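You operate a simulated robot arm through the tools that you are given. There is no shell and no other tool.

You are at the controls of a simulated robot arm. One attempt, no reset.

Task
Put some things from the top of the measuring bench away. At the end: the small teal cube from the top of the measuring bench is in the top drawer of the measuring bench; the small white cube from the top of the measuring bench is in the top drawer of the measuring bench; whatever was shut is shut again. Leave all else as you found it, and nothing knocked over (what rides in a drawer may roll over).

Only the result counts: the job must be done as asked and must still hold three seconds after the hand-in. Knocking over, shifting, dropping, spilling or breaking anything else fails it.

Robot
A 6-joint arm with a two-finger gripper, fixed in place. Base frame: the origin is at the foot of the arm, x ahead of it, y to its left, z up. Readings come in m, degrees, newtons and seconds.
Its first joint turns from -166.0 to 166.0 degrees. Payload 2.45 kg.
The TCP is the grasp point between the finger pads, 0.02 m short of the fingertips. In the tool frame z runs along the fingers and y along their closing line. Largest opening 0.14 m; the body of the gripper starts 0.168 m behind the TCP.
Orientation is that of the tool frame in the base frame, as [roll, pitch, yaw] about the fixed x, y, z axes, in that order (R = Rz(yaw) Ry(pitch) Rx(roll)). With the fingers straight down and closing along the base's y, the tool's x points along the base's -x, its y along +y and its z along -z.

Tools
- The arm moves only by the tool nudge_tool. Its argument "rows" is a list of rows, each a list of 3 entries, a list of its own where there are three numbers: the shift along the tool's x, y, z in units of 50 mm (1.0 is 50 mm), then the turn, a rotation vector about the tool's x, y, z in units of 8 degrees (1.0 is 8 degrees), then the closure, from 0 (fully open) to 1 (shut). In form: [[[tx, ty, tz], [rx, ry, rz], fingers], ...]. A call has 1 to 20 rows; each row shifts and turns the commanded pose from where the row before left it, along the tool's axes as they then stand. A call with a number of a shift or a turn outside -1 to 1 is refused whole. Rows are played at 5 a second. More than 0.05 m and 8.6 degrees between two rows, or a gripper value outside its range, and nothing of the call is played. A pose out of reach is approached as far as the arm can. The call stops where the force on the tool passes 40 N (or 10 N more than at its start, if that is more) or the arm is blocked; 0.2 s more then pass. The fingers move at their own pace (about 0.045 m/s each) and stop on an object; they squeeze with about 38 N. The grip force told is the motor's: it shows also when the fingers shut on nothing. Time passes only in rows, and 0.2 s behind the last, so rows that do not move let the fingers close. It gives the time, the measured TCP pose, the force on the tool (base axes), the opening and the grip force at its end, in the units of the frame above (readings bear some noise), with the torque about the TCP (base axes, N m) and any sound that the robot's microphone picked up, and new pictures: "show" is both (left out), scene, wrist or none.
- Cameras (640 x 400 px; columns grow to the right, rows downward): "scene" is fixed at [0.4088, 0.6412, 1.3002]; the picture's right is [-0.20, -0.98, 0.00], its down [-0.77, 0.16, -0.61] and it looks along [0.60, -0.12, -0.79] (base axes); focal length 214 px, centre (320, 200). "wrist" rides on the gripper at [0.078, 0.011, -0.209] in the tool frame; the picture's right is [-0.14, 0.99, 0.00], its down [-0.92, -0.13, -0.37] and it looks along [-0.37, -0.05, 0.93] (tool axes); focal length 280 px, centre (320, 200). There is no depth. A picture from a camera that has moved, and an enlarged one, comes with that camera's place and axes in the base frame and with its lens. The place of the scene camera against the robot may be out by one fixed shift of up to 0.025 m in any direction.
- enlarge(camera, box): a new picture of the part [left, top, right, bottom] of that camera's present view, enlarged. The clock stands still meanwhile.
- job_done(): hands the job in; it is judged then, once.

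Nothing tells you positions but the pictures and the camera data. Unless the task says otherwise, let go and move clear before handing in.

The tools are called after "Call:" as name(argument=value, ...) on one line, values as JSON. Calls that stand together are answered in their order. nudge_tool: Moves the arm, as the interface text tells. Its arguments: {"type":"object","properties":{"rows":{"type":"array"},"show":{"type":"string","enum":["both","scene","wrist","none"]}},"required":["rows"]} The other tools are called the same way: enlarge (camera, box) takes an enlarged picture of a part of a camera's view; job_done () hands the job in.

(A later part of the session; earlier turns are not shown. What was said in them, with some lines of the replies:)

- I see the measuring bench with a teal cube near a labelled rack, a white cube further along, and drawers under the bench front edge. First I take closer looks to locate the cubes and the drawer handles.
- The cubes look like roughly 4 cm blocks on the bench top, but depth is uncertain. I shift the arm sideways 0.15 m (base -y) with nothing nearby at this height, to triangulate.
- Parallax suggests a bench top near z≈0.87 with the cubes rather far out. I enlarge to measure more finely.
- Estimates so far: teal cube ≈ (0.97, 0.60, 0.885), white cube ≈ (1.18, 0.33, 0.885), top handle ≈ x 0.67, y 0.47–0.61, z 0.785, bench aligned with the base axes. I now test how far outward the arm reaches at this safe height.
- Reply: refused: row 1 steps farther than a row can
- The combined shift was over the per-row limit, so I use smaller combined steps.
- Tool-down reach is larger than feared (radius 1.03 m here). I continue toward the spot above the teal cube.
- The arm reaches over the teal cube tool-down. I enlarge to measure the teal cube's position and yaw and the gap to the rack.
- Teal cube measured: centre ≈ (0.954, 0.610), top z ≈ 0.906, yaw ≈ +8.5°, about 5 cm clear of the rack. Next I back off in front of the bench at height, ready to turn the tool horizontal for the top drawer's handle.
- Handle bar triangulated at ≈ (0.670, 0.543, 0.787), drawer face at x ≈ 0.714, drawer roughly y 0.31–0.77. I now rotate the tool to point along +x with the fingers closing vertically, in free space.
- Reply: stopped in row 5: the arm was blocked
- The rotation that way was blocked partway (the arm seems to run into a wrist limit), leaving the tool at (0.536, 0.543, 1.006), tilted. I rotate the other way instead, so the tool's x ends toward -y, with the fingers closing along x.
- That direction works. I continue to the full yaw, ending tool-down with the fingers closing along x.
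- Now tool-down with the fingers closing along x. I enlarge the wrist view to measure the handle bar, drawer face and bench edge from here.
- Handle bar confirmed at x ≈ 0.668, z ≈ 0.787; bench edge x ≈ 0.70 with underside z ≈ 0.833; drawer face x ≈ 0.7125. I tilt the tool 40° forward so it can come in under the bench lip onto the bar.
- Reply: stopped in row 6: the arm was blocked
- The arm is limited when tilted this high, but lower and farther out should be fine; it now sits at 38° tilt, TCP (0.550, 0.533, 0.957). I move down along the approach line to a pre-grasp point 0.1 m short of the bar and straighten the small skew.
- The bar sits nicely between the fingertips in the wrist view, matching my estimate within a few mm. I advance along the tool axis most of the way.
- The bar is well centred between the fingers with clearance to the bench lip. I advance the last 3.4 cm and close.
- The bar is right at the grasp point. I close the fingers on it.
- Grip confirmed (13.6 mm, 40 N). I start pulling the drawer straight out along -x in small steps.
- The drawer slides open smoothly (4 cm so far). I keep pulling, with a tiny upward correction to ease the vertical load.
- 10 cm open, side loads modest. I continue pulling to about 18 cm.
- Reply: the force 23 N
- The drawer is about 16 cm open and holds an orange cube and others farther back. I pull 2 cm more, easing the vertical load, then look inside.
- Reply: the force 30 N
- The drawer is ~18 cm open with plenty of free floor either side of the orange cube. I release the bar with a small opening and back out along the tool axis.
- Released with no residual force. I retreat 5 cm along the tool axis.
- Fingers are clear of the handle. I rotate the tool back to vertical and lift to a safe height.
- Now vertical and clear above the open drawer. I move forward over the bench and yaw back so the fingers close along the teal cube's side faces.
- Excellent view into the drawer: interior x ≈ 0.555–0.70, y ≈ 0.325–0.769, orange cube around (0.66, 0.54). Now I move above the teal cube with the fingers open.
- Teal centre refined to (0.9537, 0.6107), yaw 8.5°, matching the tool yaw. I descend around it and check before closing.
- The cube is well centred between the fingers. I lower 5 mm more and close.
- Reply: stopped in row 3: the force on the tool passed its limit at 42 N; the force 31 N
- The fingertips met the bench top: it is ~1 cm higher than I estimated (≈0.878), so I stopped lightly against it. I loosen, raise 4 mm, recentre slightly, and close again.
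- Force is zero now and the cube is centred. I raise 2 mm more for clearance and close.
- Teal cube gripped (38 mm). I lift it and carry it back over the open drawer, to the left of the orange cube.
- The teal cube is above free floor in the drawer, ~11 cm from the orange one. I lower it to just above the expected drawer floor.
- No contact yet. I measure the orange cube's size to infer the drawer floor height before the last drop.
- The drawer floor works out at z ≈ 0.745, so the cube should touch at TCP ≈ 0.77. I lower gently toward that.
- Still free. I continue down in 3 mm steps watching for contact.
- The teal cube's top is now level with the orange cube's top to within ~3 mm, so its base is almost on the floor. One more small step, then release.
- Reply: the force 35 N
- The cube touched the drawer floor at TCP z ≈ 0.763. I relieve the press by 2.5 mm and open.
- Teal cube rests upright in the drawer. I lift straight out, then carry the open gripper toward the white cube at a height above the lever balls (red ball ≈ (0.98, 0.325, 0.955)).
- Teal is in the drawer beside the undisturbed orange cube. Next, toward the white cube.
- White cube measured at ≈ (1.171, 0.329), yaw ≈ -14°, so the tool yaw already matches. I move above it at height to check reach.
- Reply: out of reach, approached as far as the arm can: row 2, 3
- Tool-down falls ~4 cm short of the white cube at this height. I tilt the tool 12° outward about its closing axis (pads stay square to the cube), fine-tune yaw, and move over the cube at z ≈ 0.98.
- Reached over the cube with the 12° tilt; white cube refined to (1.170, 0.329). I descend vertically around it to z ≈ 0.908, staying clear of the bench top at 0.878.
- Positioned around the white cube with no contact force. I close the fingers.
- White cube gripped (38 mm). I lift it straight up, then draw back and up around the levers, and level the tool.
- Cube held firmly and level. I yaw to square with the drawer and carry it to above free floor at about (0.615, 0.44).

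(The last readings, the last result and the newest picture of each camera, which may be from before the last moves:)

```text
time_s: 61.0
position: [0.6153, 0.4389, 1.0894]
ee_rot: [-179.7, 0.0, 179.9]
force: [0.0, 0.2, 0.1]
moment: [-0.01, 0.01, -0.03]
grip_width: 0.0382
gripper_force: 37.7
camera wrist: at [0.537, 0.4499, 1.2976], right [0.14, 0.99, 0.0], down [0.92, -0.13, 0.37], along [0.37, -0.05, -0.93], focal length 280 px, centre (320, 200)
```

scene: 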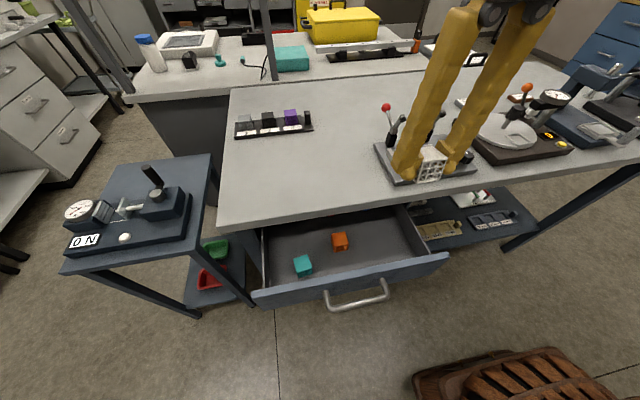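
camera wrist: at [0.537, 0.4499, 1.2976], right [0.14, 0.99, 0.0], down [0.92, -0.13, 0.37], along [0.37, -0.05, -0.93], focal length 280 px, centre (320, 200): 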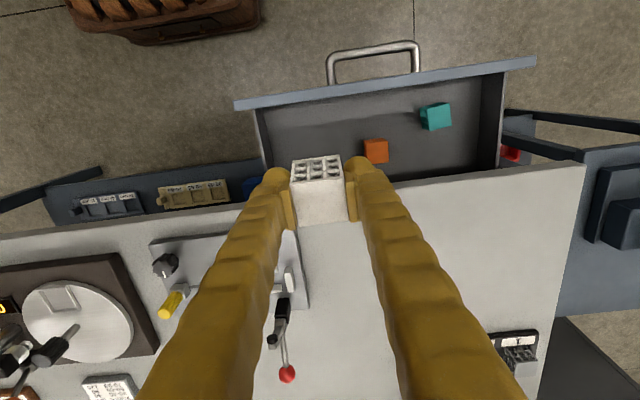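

The white cube hangs over free drawer floor, midway between the wall and the orange cube. I lower, then re-apply the 12° tilt so the cube sits flat again.

Call:
nudge_tool(rows=[[[0, 0, 0.798], [0, 0, 0], 1], [[0, 0, 0.798], [0, 0, 0], 1], [[0, 0, 0.798], [0, 0, 0], 1], [[0, 0, 0.798], [0, 0, 0], 1], [[0, 0, 0.798], [0, 0, 0], 1], [[0, 0, 0.798], [0, 0, 0], 1], [[0, 0, 0], [0, -0.75, 0], 1], [[0, 0, 0], [0, -0.75, 0], 1], [[0, 0, 0], [0, 0, 0], 1]])

Call:
enlarge(camera="scene", box=[230, 180, 460, 310])

```text
time_s: 63.0
position: [0.6159, 0.4382, 0.8492]
ee_rot: [-179.7, 12.0, 179.9]
force: [-0.2, -0.1, 0.3]
moment: [0.01, -0.04, 0.01]
grip_width: 0.0382
gripper_force: 38.2
camera wrist: at [0.4957, 0.4496, 1.0371], right [0.13, 0.99, 0.03], down [0.82, -0.13, 0.55], along [0.55, -0.05, -0.83], focal length 280 px, centre (320, 200)
```

scene: 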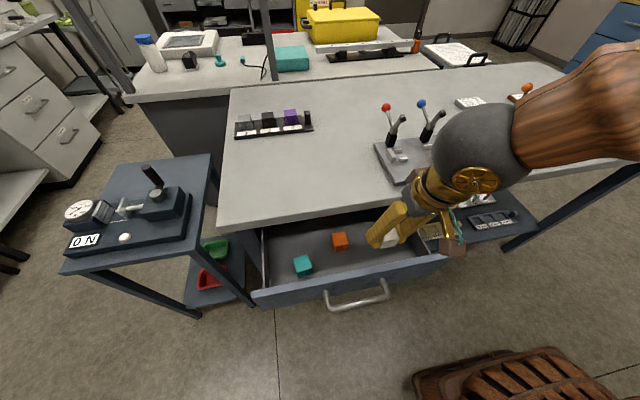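
wrist: 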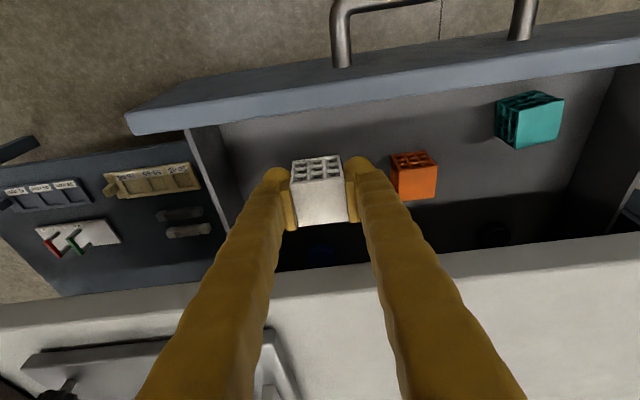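

```text
2.78 times, centred on (345, 245) of scene
camera zoom: at [0.4088, 0.6412, 1.3002], right [-0.2, -0.98, 0.0], down [-0.77, 0.16, -0.61], along [0.6, -0.12, -0.79], focal length 597 px, centre (250, 75)
```

zoom: 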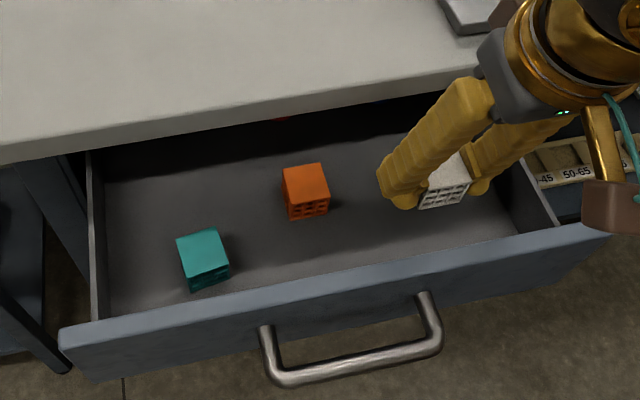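

Level and clear. I lower to just above the floor, then by small steps.

Call:
nudge_tool(rows=[[[0.103, 0, 0.484], [0, 0, 0], 1], [[0.103, 0, 0.484], [0, 0, 0], 1], [[0.09, 0, 0.42], [0, 0, 0], 1], [[0, 0, 0], [0, 0, 0], 1]], show="wrist")

Call:
nudge_tool(rows=[[[0.0125, 0, 0.0587], [0, 0, 0], 1], [[0, 0, 0], [0, 0, 0], 1]], show="none")

Call:
nudge_tool(rows=[[[0.0104, 0, 0.049], [0, 0, 0], 1], [[0, 0, 0], [0, 0, 0], 1]], show="none")

```text
time_s: 64.0
position: [0.6157, 0.4385, 0.7779]
ee_rot: [-179.8, 12.0, 180.0]
force: [0.7, 0.0, -0.2]
moment: [-0.01, 0.01, -0.01]
grip_width: 0.038
gripper_force: 37.6
camera wrist: at [0.4958, 0.4493, 0.9658], right [0.13, 0.99, 0.03], down [0.82, -0.13, 0.55], along [0.55, -0.05, -0.83], focal length 280 px, centre (320, 200)
```

wrist: 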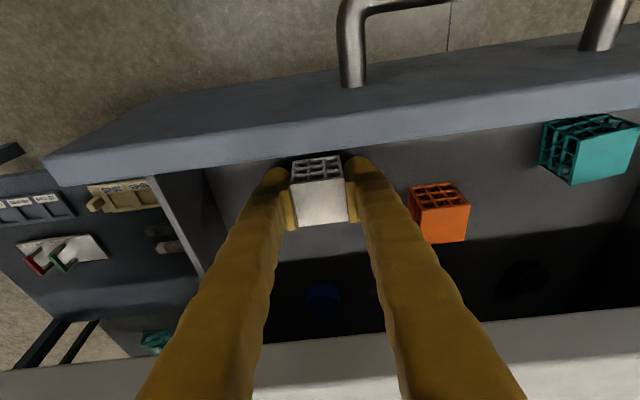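

```text
time_s: 64.7
position: [0.6171, 0.4383, 0.7752]
ee_rot: [-179.8, 12.0, 180.0]
force: [0.4, -0.5, 0.2]
moment: [-0.03, -0.01, -0.03]
grip_width: 0.0381
gripper_force: 37.7
```

```text
time_s: 65.2
position: [0.6157, 0.4373, 0.7735]
ee_rot: [-179.7, 12.0, 179.9]
force: [0.7, -0.1, -0.3]
moment: [-0.02, 0.0, 0.03]
grip_width: 0.0381
gripper_force: 38.0
```

Call:
nudge_tool(rows=[[[0.0104, 0, 0.049], [0, 0, 0], 1], [[0, 0, 0], [0, 0, 0], 1]], show="none")

Call:
nudge_tool(rows=[[[0.0083, 0, 0.039], [0, 0, 0], 1], [[0, 0, 0], [0, 0, 0], 1]], show="none")

```text
time_s: 65.8
position: [0.6163, 0.4381, 0.7715]
ee_rot: [-179.7, 12.0, 180.0]
force: [-0.6, 0.6, 1.0]
moment: [0.02, 0.03, -0.02]
grip_width: 0.038
gripper_force: 37.7
```

```text
time_s: 66.5
position: [0.6169, 0.4382, 0.7683]
ee_rot: [-179.8, 12.0, -180.0]
force: [0.1, 0.1, 0.1]
moment: [0.01, 0.02, 0.0]
grip_width: 0.0379
gripper_force: 38.0
```

Call:
nudge_tool(rows=[[[0.0083, 0, 0.039], [0, 0, 0], 1], [[0, 0, 0], [0, 0, 0], 1]], show="none")

```text
time_s: 67.0
position: [0.6161, 0.4381, 0.7674]
ee_rot: [-179.7, 12.1, -179.9]
force: [-1.2, -1.3, 8.6]
moment: [0.06, 0.04, -0.04]
grip_width: 0.0381
gripper_force: 38.5
```

The white cube now touches the drawer floor lightly (8.6 N). I release it.

Call:
nudge_tool(rows=[[[0, 0, 0], [0, 0, 0], 0.9], [[0, 0, 0], [0, 0, 0], 0.5], [[0, 0, 0], [0, 0, 0], 0.5], [[0, 0, 0], [0, 0, 0], 0.5], [[0, 0, 0], [0, 0, 0], 0.5]], show="wrist")

```text
time_s: 68.2
position: [0.616, 0.4382, 0.7659]
ee_rot: [-179.8, 12.0, 180.0]
force: [0.5, -0.1, -0.6]
moment: [-0.02, 0.01, 0.0]
grip_width: 0.0698
gripper_force: 0.1
camera wrist: at [0.4959, 0.449, 0.9544], right [0.13, 0.99, 0.03], down [0.82, -0.13, 0.55], along [0.55, -0.05, -0.83], focal length 280 px, centre (320, 200)
```

wrist: 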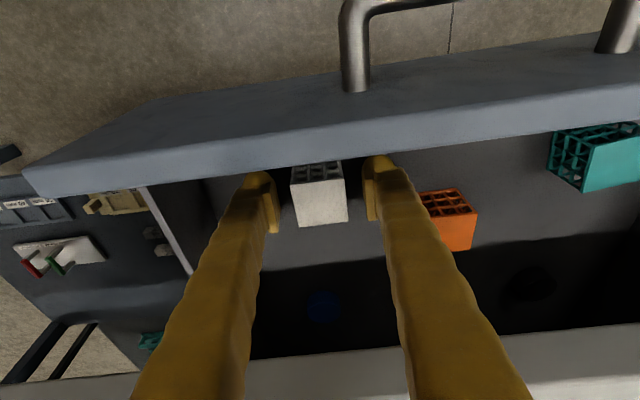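

White cube released, upright. I lift vertically, level the tool, and rise clear.

Call:
nudge_tool(rows=[[[-0.1, 0, -0.47], [0, 0, 0], 0.5], [[-0.166, 0, -0.782], [0, 0, 0], 0.5], [[-0.166, 0, -0.782], [0, 0, 0], 0.5], [[0, 0, 0], [0, 0.75, 0], 0.5], [[0, 0, 0], [0, 0.75, 0], 0.5], [[0, 0, -0.9], [0, 0, 0], 0.6], [[0, 0, -0.9], [0, 0, 0], 0.7], [[0, 0, -0.9], [0, 0, 0], 0.8], [[0, 0, 0], [0, 0, 0], 0.9]])

Call:
enlarge(camera="wrist", box=[200, 20, 560, 220])

```text
time_s: 70.2
position: [0.6144, 0.4386, 1.0059]
ee_rot: [-179.8, 0.1, -180.0]
force: [0.0, -0.2, -0.2]
moment: [0.02, -0.01, -0.02]
grip_width: 0.014
gripper_force: 0.0
camera wrist: at [0.5369, 0.4498, 1.2139], right [0.14, 0.99, 0.0], down [0.92, -0.13, 0.37], along [0.37, -0.05, -0.93], focal length 280 px, centre (320, 200)
```

scene: 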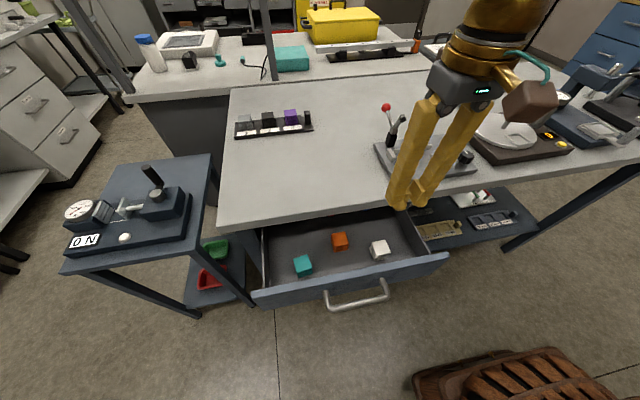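
wrist: 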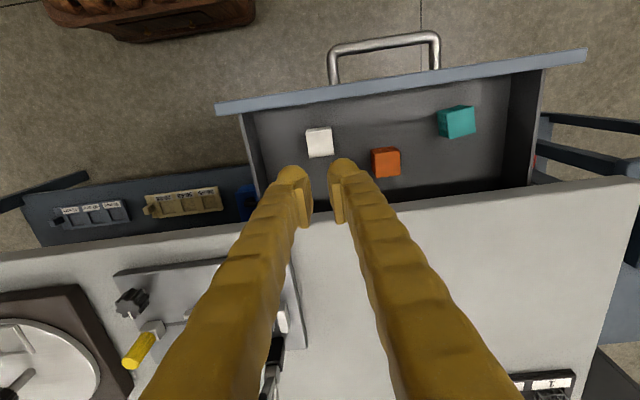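

```text
1.78 times, centred on (380, 120) of wrist
camera zoom: at [0.5369, 0.4498, 1.2139], right [0.14, 0.99, 0.0], down [0.92, -0.13, 0.37], along [0.37, -0.05, -0.93], focal length 498 px, centre (213, 342)
```

zoom: 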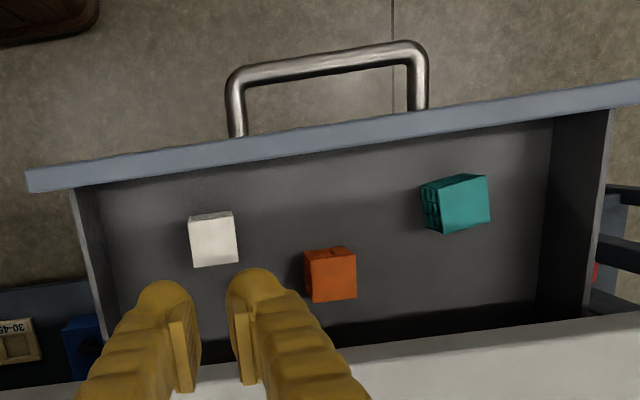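

All three cubes (teal, orange, white) sit in the drawer. To shut it, I close the fingers and move down in front of the handle bar, ready to push it along +x at its centre (y ≈ 0.543).

Call:
nudge_tool(rows=[[[0.736, 0.42, 0], [0, 0, 0], 1], [[0.736, 0.42, 0], [0, 0, 0], 1], [[0.736, 0.42, 0], [0, 0, 0], 1], [[0.736, 0.42, 0], [0, 0, 0], 1], [[0.736, 0.42, 0], [0, 0, 0], 1], [[0, 0, 0.88], [0, 0, 0], 1], [[0, 0, 0.88], [0, 0, 0], 1], [[0, 0, 0.88], [0, 0, 0], 1], [[0, 0, 0.88], [0, 0, 0], 1], [[0, 0, 0.88], [0, 0, 0], 1], [[0, 0, 0], [0, 0, 0], 1]])

```text
time_s: 72.7
position: [0.4317, 0.542, 0.7843]
ee_rot: [-179.8, 0.1, 180.0]
force: [-0.3, 0.9, -0.5]
moment: [0.01, 0.0, 0.04]
grip_width: 0.0001
gripper_force: 29.4
camera wrist: at [0.3524, 0.5528, 0.9926], right [0.14, 0.99, 0.0], down [0.92, -0.13, 0.37], along [0.37, -0.05, -0.93], focal length 280 px, centre (320, 200)
```

scene: 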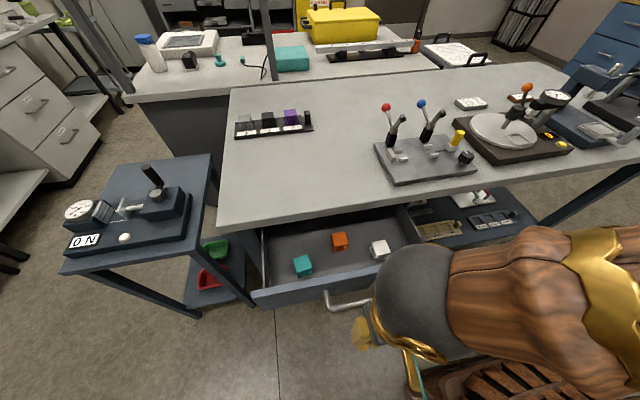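
wrist: 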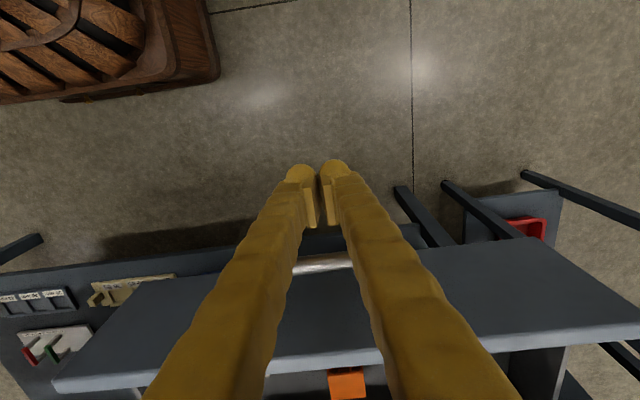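

The bar is just ahead of the closed fingers. I push gently in +x and check contact.

Call:
nudge_tool(rows=[[[-0.3, 0.02, 0], [0, 0, 0], 1], [[-0.3, 0, 0], [0, 0, 0], 1], [[-0.3, 0, 0], [0, 0, 0], 1], [[-0.3, 0, 0], [0, 0, 0], 1], [[0, 0, 0], [0, 0, 0], 1]])

```text
time_s: 73.8
position: [0.4922, 0.5441, 0.7852]
ee_rot: [-179.7, 0.2, 180.0]
force: [-0.2, 0.2, 0.2]
moment: [0.04, -0.01, -0.01]
grip_width: 0.0
gripper_force: 29.1
camera wrist: at [0.4138, 0.5548, 0.9936], right [0.14, 0.99, 0.0], down [0.92, -0.13, 0.37], along [0.37, -0.05, -0.93], focal length 280 px, centre (320, 200)
```

scene: 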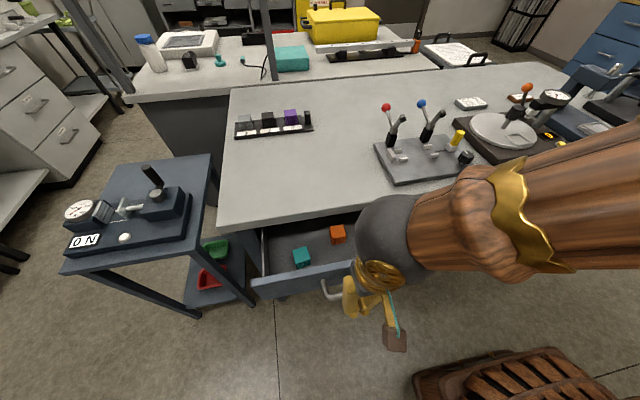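
wrist: 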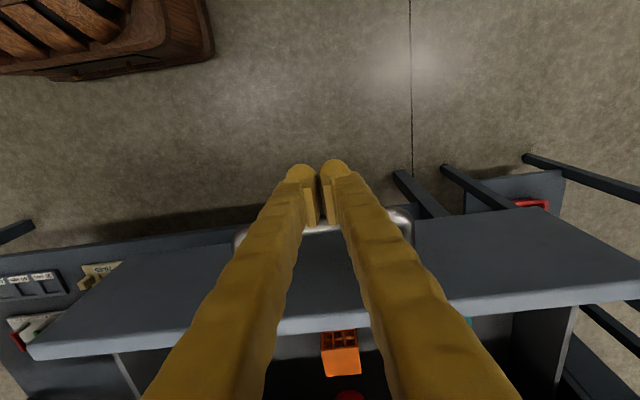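

Drawer is moving in with low force. I keep pushing steadily.

Call:
nudge_tool(rows=[[[-0.3, 0, 0], [0, 0, 0], 1], [[-0.3, 0, 0], [0, 0, 0], 1], [[-0.3, 0, 0], [0, 0, 0], 1], [[-0.3, 0, 0], [0, 0, 0], 1], [[-0.3, 0, 0], [0, 0, 0], 1], [[-0.3, 0, 0], [0, 0, 0], 1], [[-0.25, 0, 0], [0, 0, 0], 1], [[-0.2, 0, 0], [0, 0, 0], 1], [[0, 0, 0], [0, 0, 0], 1]])

```text
time_s: 75.8
position: [0.604, 0.5442, 0.7851]
ee_rot: [-179.8, 0.1, 180.0]
force: [-0.1, -0.2, 0.1]
moment: [0.01, 0.0, -0.01]
grip_width: 0.0
gripper_force: 29.3
camera wrist: at [0.5267, 0.5555, 0.994], right [0.14, 0.99, 0.0], down [0.92, -0.13, 0.37], along [0.37, -0.05, -0.93], focal length 280 px, centre (320, 200)
```

scene: 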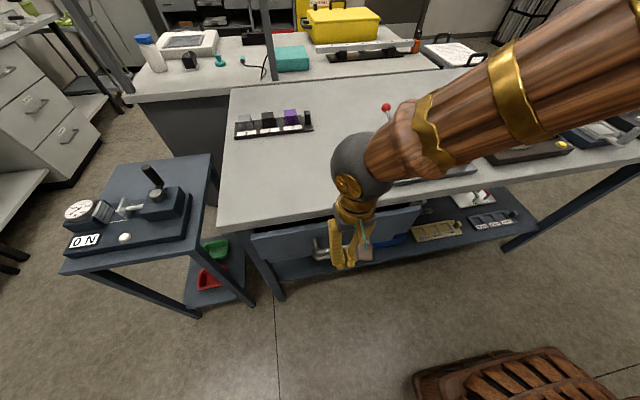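
wrist: 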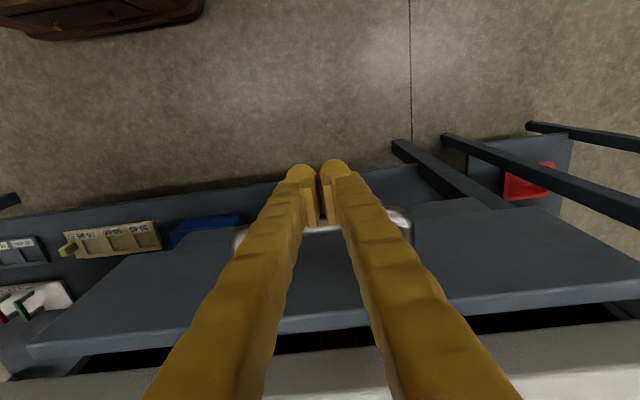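

About 4 cm remains. I push on more slowly.

Call:
nudge_tool(rows=[[[-0.2, 0, 0], [0, 0, 0], 1], [[-0.2, 0, 0], [0, 0, 0], 1], [[-0.15, 0, 0], [0, 0, 0], 1], [[0, 0, 0], [0, 0, 0], 1]])

Call:
nudge_tool(rows=[[[-0.1, 0, 0], [0, 0, 0], 1], [[0, 0, 0], [0, 0, 0], 1]], show="wrist")

```text
time_s: 76.8
position: [0.6309, 0.5443, 0.7838]
ee_rot: [-179.8, 0.1, 180.0]
force: [0.3, 0.0, -0.3]
moment: [-0.02, -0.01, 0.01]
grip_width: 0.0001
gripper_force: 30.1
camera wrist: at [0.554, 0.5553, 0.9939], right [0.14, 0.99, 0.0], down [0.92, -0.13, 0.37], along [0.37, -0.05, -0.93], focal length 280 px, centre (320, 200)
```

scene: 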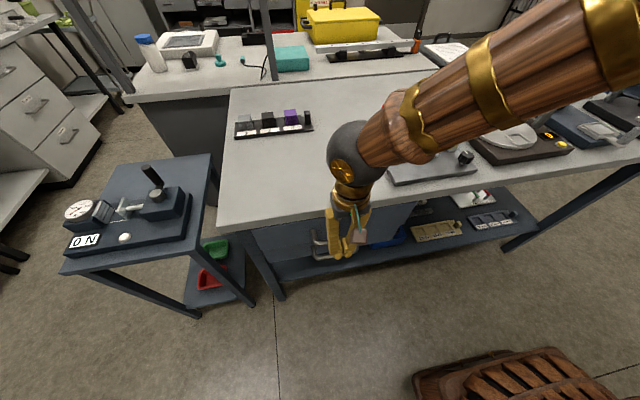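
wrist: 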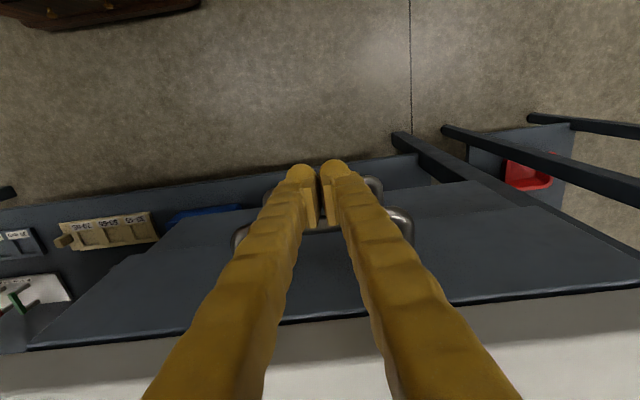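

```text
time_s: 77.5
position: [0.6377, 0.5432, 0.7841]
ee_rot: [-179.8, 0.0, -180.0]
force: [-1.0, 0.6, -0.9]
moment: [-0.02, -0.01, -0.01]
grip_width: 0.0001
gripper_force: 29.2
camera wrist: at [0.559, 0.5547, 0.9935], right [0.14, 0.99, 0.0], down [0.92, -0.13, 0.37], along [0.37, -0.05, -0.93], focal length 280 px, centre (320, 200)
```

wrist: 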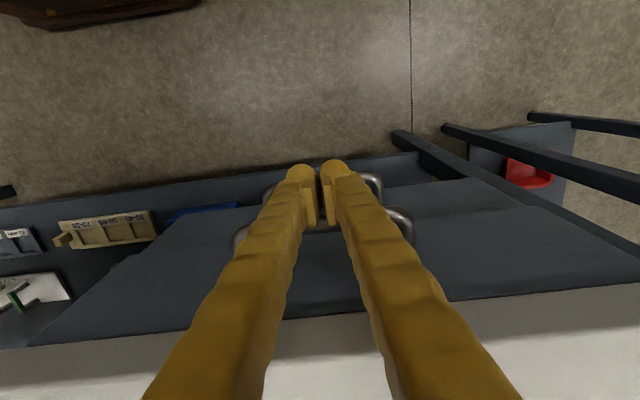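

Nearly shut. I finish with small steps until the drawer seats against its stop.

Call:
nudge_tool(rows=[[[-0.06, 0, 0], [0, 0, 0], 1], [[0, 0, 0], [0, 0, 0], 1]], show="none")

Call:
nudge_tool(rows=[[[-0.05, 0, 0], [0, 0, 0], 1], [[0, 0, 0], [0, 0, 0], 1]], show="wrist")

```text
time_s: 78.0
position: [0.6405, 0.5445, 0.7841]
ee_rot: [-179.7, 0.2, 179.9]
force: [0.6, -0.5, 0.9]
moment: [-0.03, -0.01, 0.0]
grip_width: 0.0
gripper_force: 29.2
```

```text
time_s: 78.7
position: [0.6441, 0.5444, 0.7856]
ee_rot: [-179.8, 0.0, -180.0]
force: [0.8, 0.9, 0.4]
moment: [0.0, -0.02, -0.02]
grip_width: 0.0
gripper_force: 29.1
camera wrist: at [0.5646, 0.5549, 0.9937], right [0.14, 0.99, 0.0], down [0.92, -0.13, 0.37], along [0.37, -0.05, -0.93], focal length 280 px, centre (320, 200)
```

wrist: 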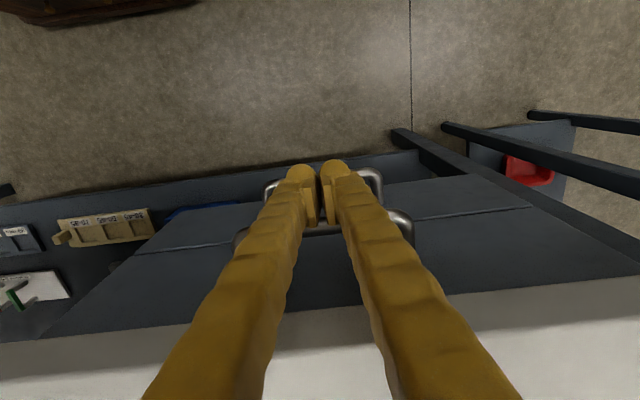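

Call:
nudge_tool(rows=[[[-0.04, 0, 0], [0, 0, 0], 1], [[0, 0, 0], [0, 0, 0], 1]], show="none")

Call:
nudge_tool(rows=[[[-0.04, 0, 0], [0, 0, 0], 1], [[0, 0, 0], [0, 0, 0], 1]], show="none")

Call:
enlarge(camera="wrist", box=[60, 160, 640, 360])

```text
time_s: 79.2
position: [0.6447, 0.5443, 0.7864]
ee_rot: [-179.7, 0.0, 180.0]
force: [0.6, 0.2, 0.6]
moment: [-0.01, 0.01, 0.01]
grip_width: 0.0002
gripper_force: 28.5
```

```text
time_s: 79.8
position: [0.6452, 0.5437, 0.7853]
ee_rot: [-179.8, 0.0, -180.0]
force: [-16.4, 0.1, -5.0]
moment: [-0.03, 0.17, 0.02]
grip_width: 0.0061
gripper_force: 29.3
```

```text
1.10 times, centred on (350, 260) of wrist
camera zoom: at [0.5679, 0.5552, 0.9933], right [0.14, 0.99, 0.0], down [0.92, -0.13, 0.37], along [0.36, -0.05, -0.93], focal length 309 px, centre (287, 134)
```

zoom: 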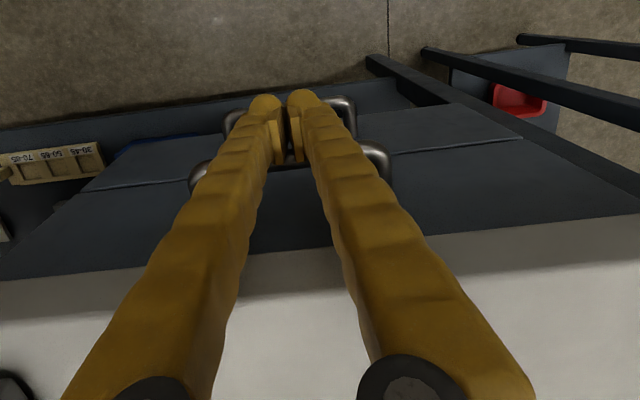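

A firm stop was felt (16 N), with the bar back at x ≈ 0.67 and the drawer faces flush. I back straight off and inspect.

Call:
nudge_tool(rows=[[[0.2, 0, 0], [0, 0, 0], 1], [[0.5, 0, 0], [0, 0, 0], 1], [[0.8, 0, 0], [0, 0, 0], 1], [[0.8, 0, 0], [0, 0, 0], 1], [[0, 0, 0], [0, 0, 0], 1]])

```text
time_s: 81.0
position: [0.5313, 0.5425, 0.7856]
ee_rot: [-179.8, 0.2, 180.0]
force: [0.3, -0.6, 0.3]
moment: [-0.01, 0.02, -0.01]
grip_width: 0.0
gripper_force: 29.8
camera wrist: at [0.4525, 0.555, 0.9933], right [0.14, 0.99, 0.0], down [0.92, -0.13, 0.37], along [0.37, -0.05, -0.93], focal length 280 px, centre (320, 200)
```

scene: 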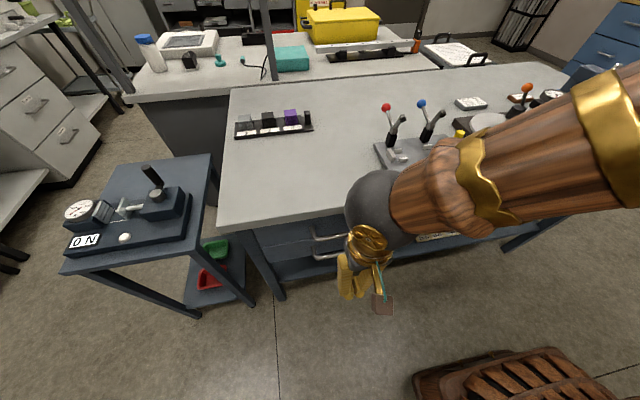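
wrist: 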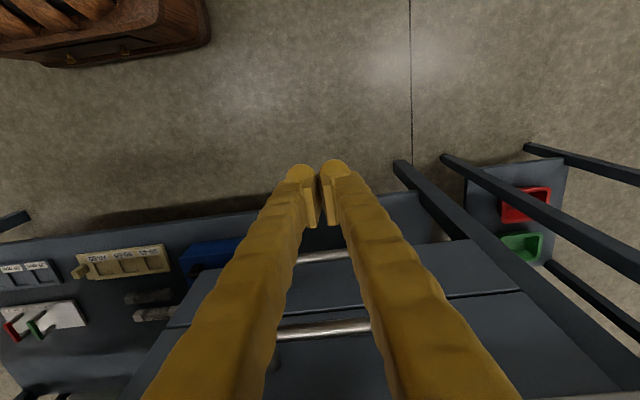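

Clear of the handle. I lift to the earlier viewpoint to compare the drawer with its original shut state.

Call:
nudge_tool(rows=[[[0.5, 0, 0], [0, 0, 0], 1], [[0, 0, -0.86], [0, 0, 0], 0.8], [[0, 0, -0.86], [0, 0, 0], 0.6], [[0, 0, -0.86], [0, 0, 0], 0.4], [[0, 0, -0.86], [0, 0, 0], 0.2], [[0, 0, -0.86], [0, 0, 0], 0], [[0, 0, -0.86], [0, 0, 0], 0], [[0, 0, -0.86], [0, 0, 0], 0], [[0, 0, -0.86], [0, 0, 0], 0], [[0, 0, 0], [0, 0, 0], 0], [[0, 0, 0], [0, 0, 0], 0]])

Call:
enlarge(camera="wrist", box=[230, 150, 430, 275])

Call:
enlarge(camera="scene", box=[220, 180, 460, 300])

```text
time_s: 83.5
position: [0.5063, 0.5472, 1.1289]
ee_rot: [-179.8, 0.0, -180.0]
force: [0.3, -0.7, -0.7]
moment: [-0.02, 0.0, -0.04]
grip_width: 0.1403
gripper_force: 0.0
camera wrist: at [0.428, 0.5569, 1.3373], right [0.14, 0.99, 0.0], down [0.92, -0.13, 0.37], along [0.37, -0.05, -0.93], focal length 280 px, centre (320, 200)
```

scene: 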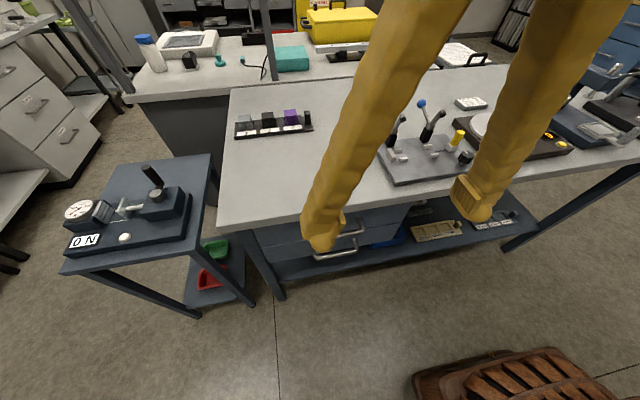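
wrist: 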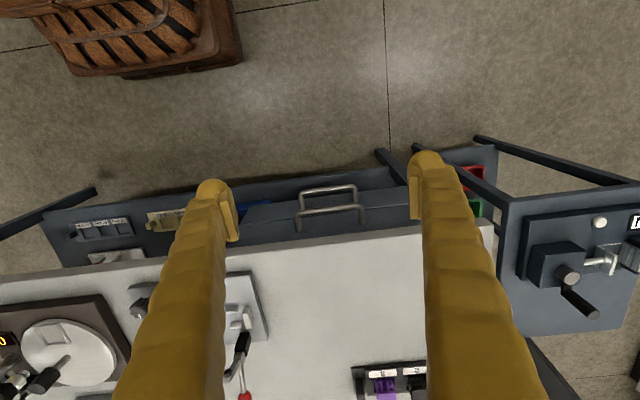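

```text
3.20 times, centred on (330, 212) of wrist
camera zoom: at [0.428, 0.5569, 1.3373], right [0.14, 0.99, 0.0], down [0.92, -0.13, 0.37], along [0.37, -0.05, -0.93], focal length 897 px, centre (288, 160)
```

zoom: 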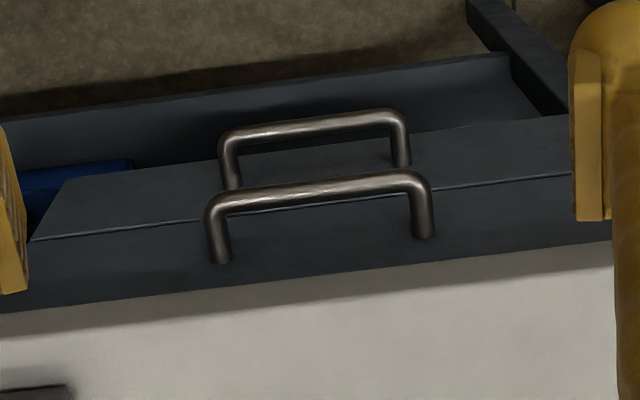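

```text
2.67 times, centred on (340, 240) of scene
camera zoom: at [0.4088, 0.6412, 1.3002], right [-0.2, -0.98, 0.0], down [-0.77, 0.16, -0.61], along [0.6, -0.12, -0.79], focal length 572 px, centre (267, 93)
```

zoom: 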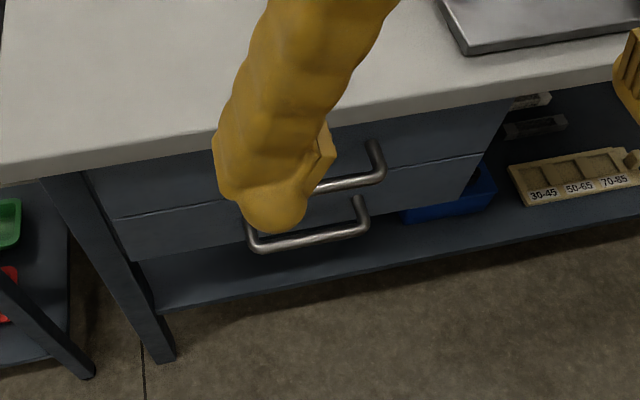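

The handle and seam line up exactly with the original shut view. I move clear to the starting pose and take a final look at the whole bench.

Call:
nudge_tool(rows=[[[-0.74, 0.165, -0.23], [0, 0, 0], 0], [[-0.74, 0.165, -0.23], [0, 0, 0], 0], [[-0.74, 0.165, -0.23], [0, 0, 0], 0], [[-0.74, 0.165, -0.23], [0, 0, 0], 0], [[0, 0, 0], [0, 0, 0], 0], [[0, 0, 0], [0, 0, 0], 0]])

Call:
enlarge(camera="scene", box=[200, 60, 640, 300])

```text
time_s: 84.8
position: [0.6533, 0.5787, 1.1754]
ee_rot: [-179.9, -0.1, 180.0]
force: [0.1, 0.3, 0.4]
moment: [-0.01, 0.03, 0.02]
grip_width: 0.1399
gripper_force: 0.2
camera wrist: at [0.5755, 0.5885, 1.3833], right [0.14, 0.99, 0.0], down [0.92, -0.13, 0.37], along [0.37, -0.05, -0.93], focal length 280 px, centre (320, 200)
```

scene: 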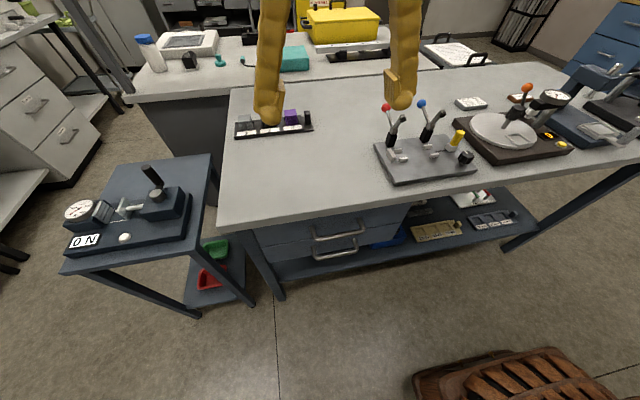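
wrist: 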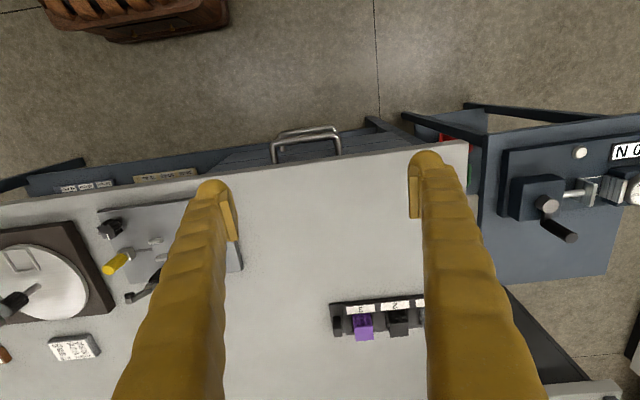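

```text
1.45 times, centred on (420, 180) of scene
camera zoom: at [0.4088, 0.6412, 1.3002], right [-0.2, -0.98, 0.0], down [-0.77, 0.16, -0.61], along [0.6, -0.12, -0.79], focal length 312 px, centre (174, 229)
```

zoom: 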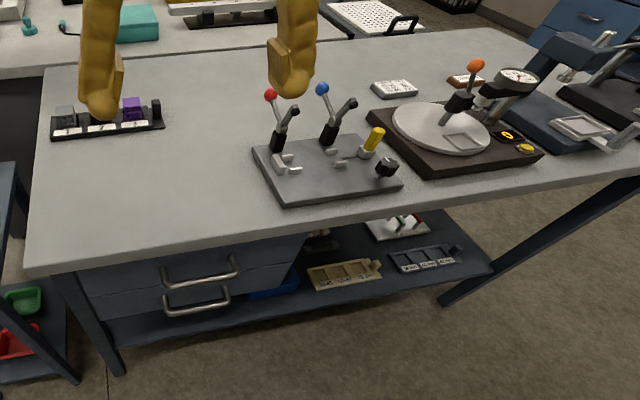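

The bench top is clear of both small cubes, and the top drawer is shut exactly as at the start. The rack, levers and everything else look unchanged, and the arm is clear with open fingers, so I hand in.

Call:
job_done()

```text
The job is handed in.
```

The small teal cube and the small white cube are both in the top drawer of the measuring bench. The drawer is shut again, and I handed the job in with the arm clear. No verdict came back with the hand-in.

- **Cubes:** Both were set down flat on the drawer floor, teal to the left of an orange cube already in there and white to its right. All three were in place when I started closing the drawer.
- **Drawer:** I pushed it in until I felt a firm stop. From the same viewpoint as before, the handle and the seam line matched the original shut state.
- **Everything else:** The rack, the levers and the other items on the bench looked unchanged in the final pictures.
- **One contact:** On the first try for the teal cube the fingertips pressed on the bench top and tripped the force limit (42 N). I backed off and gripped it a few millimetres higher; nothing was tipped.
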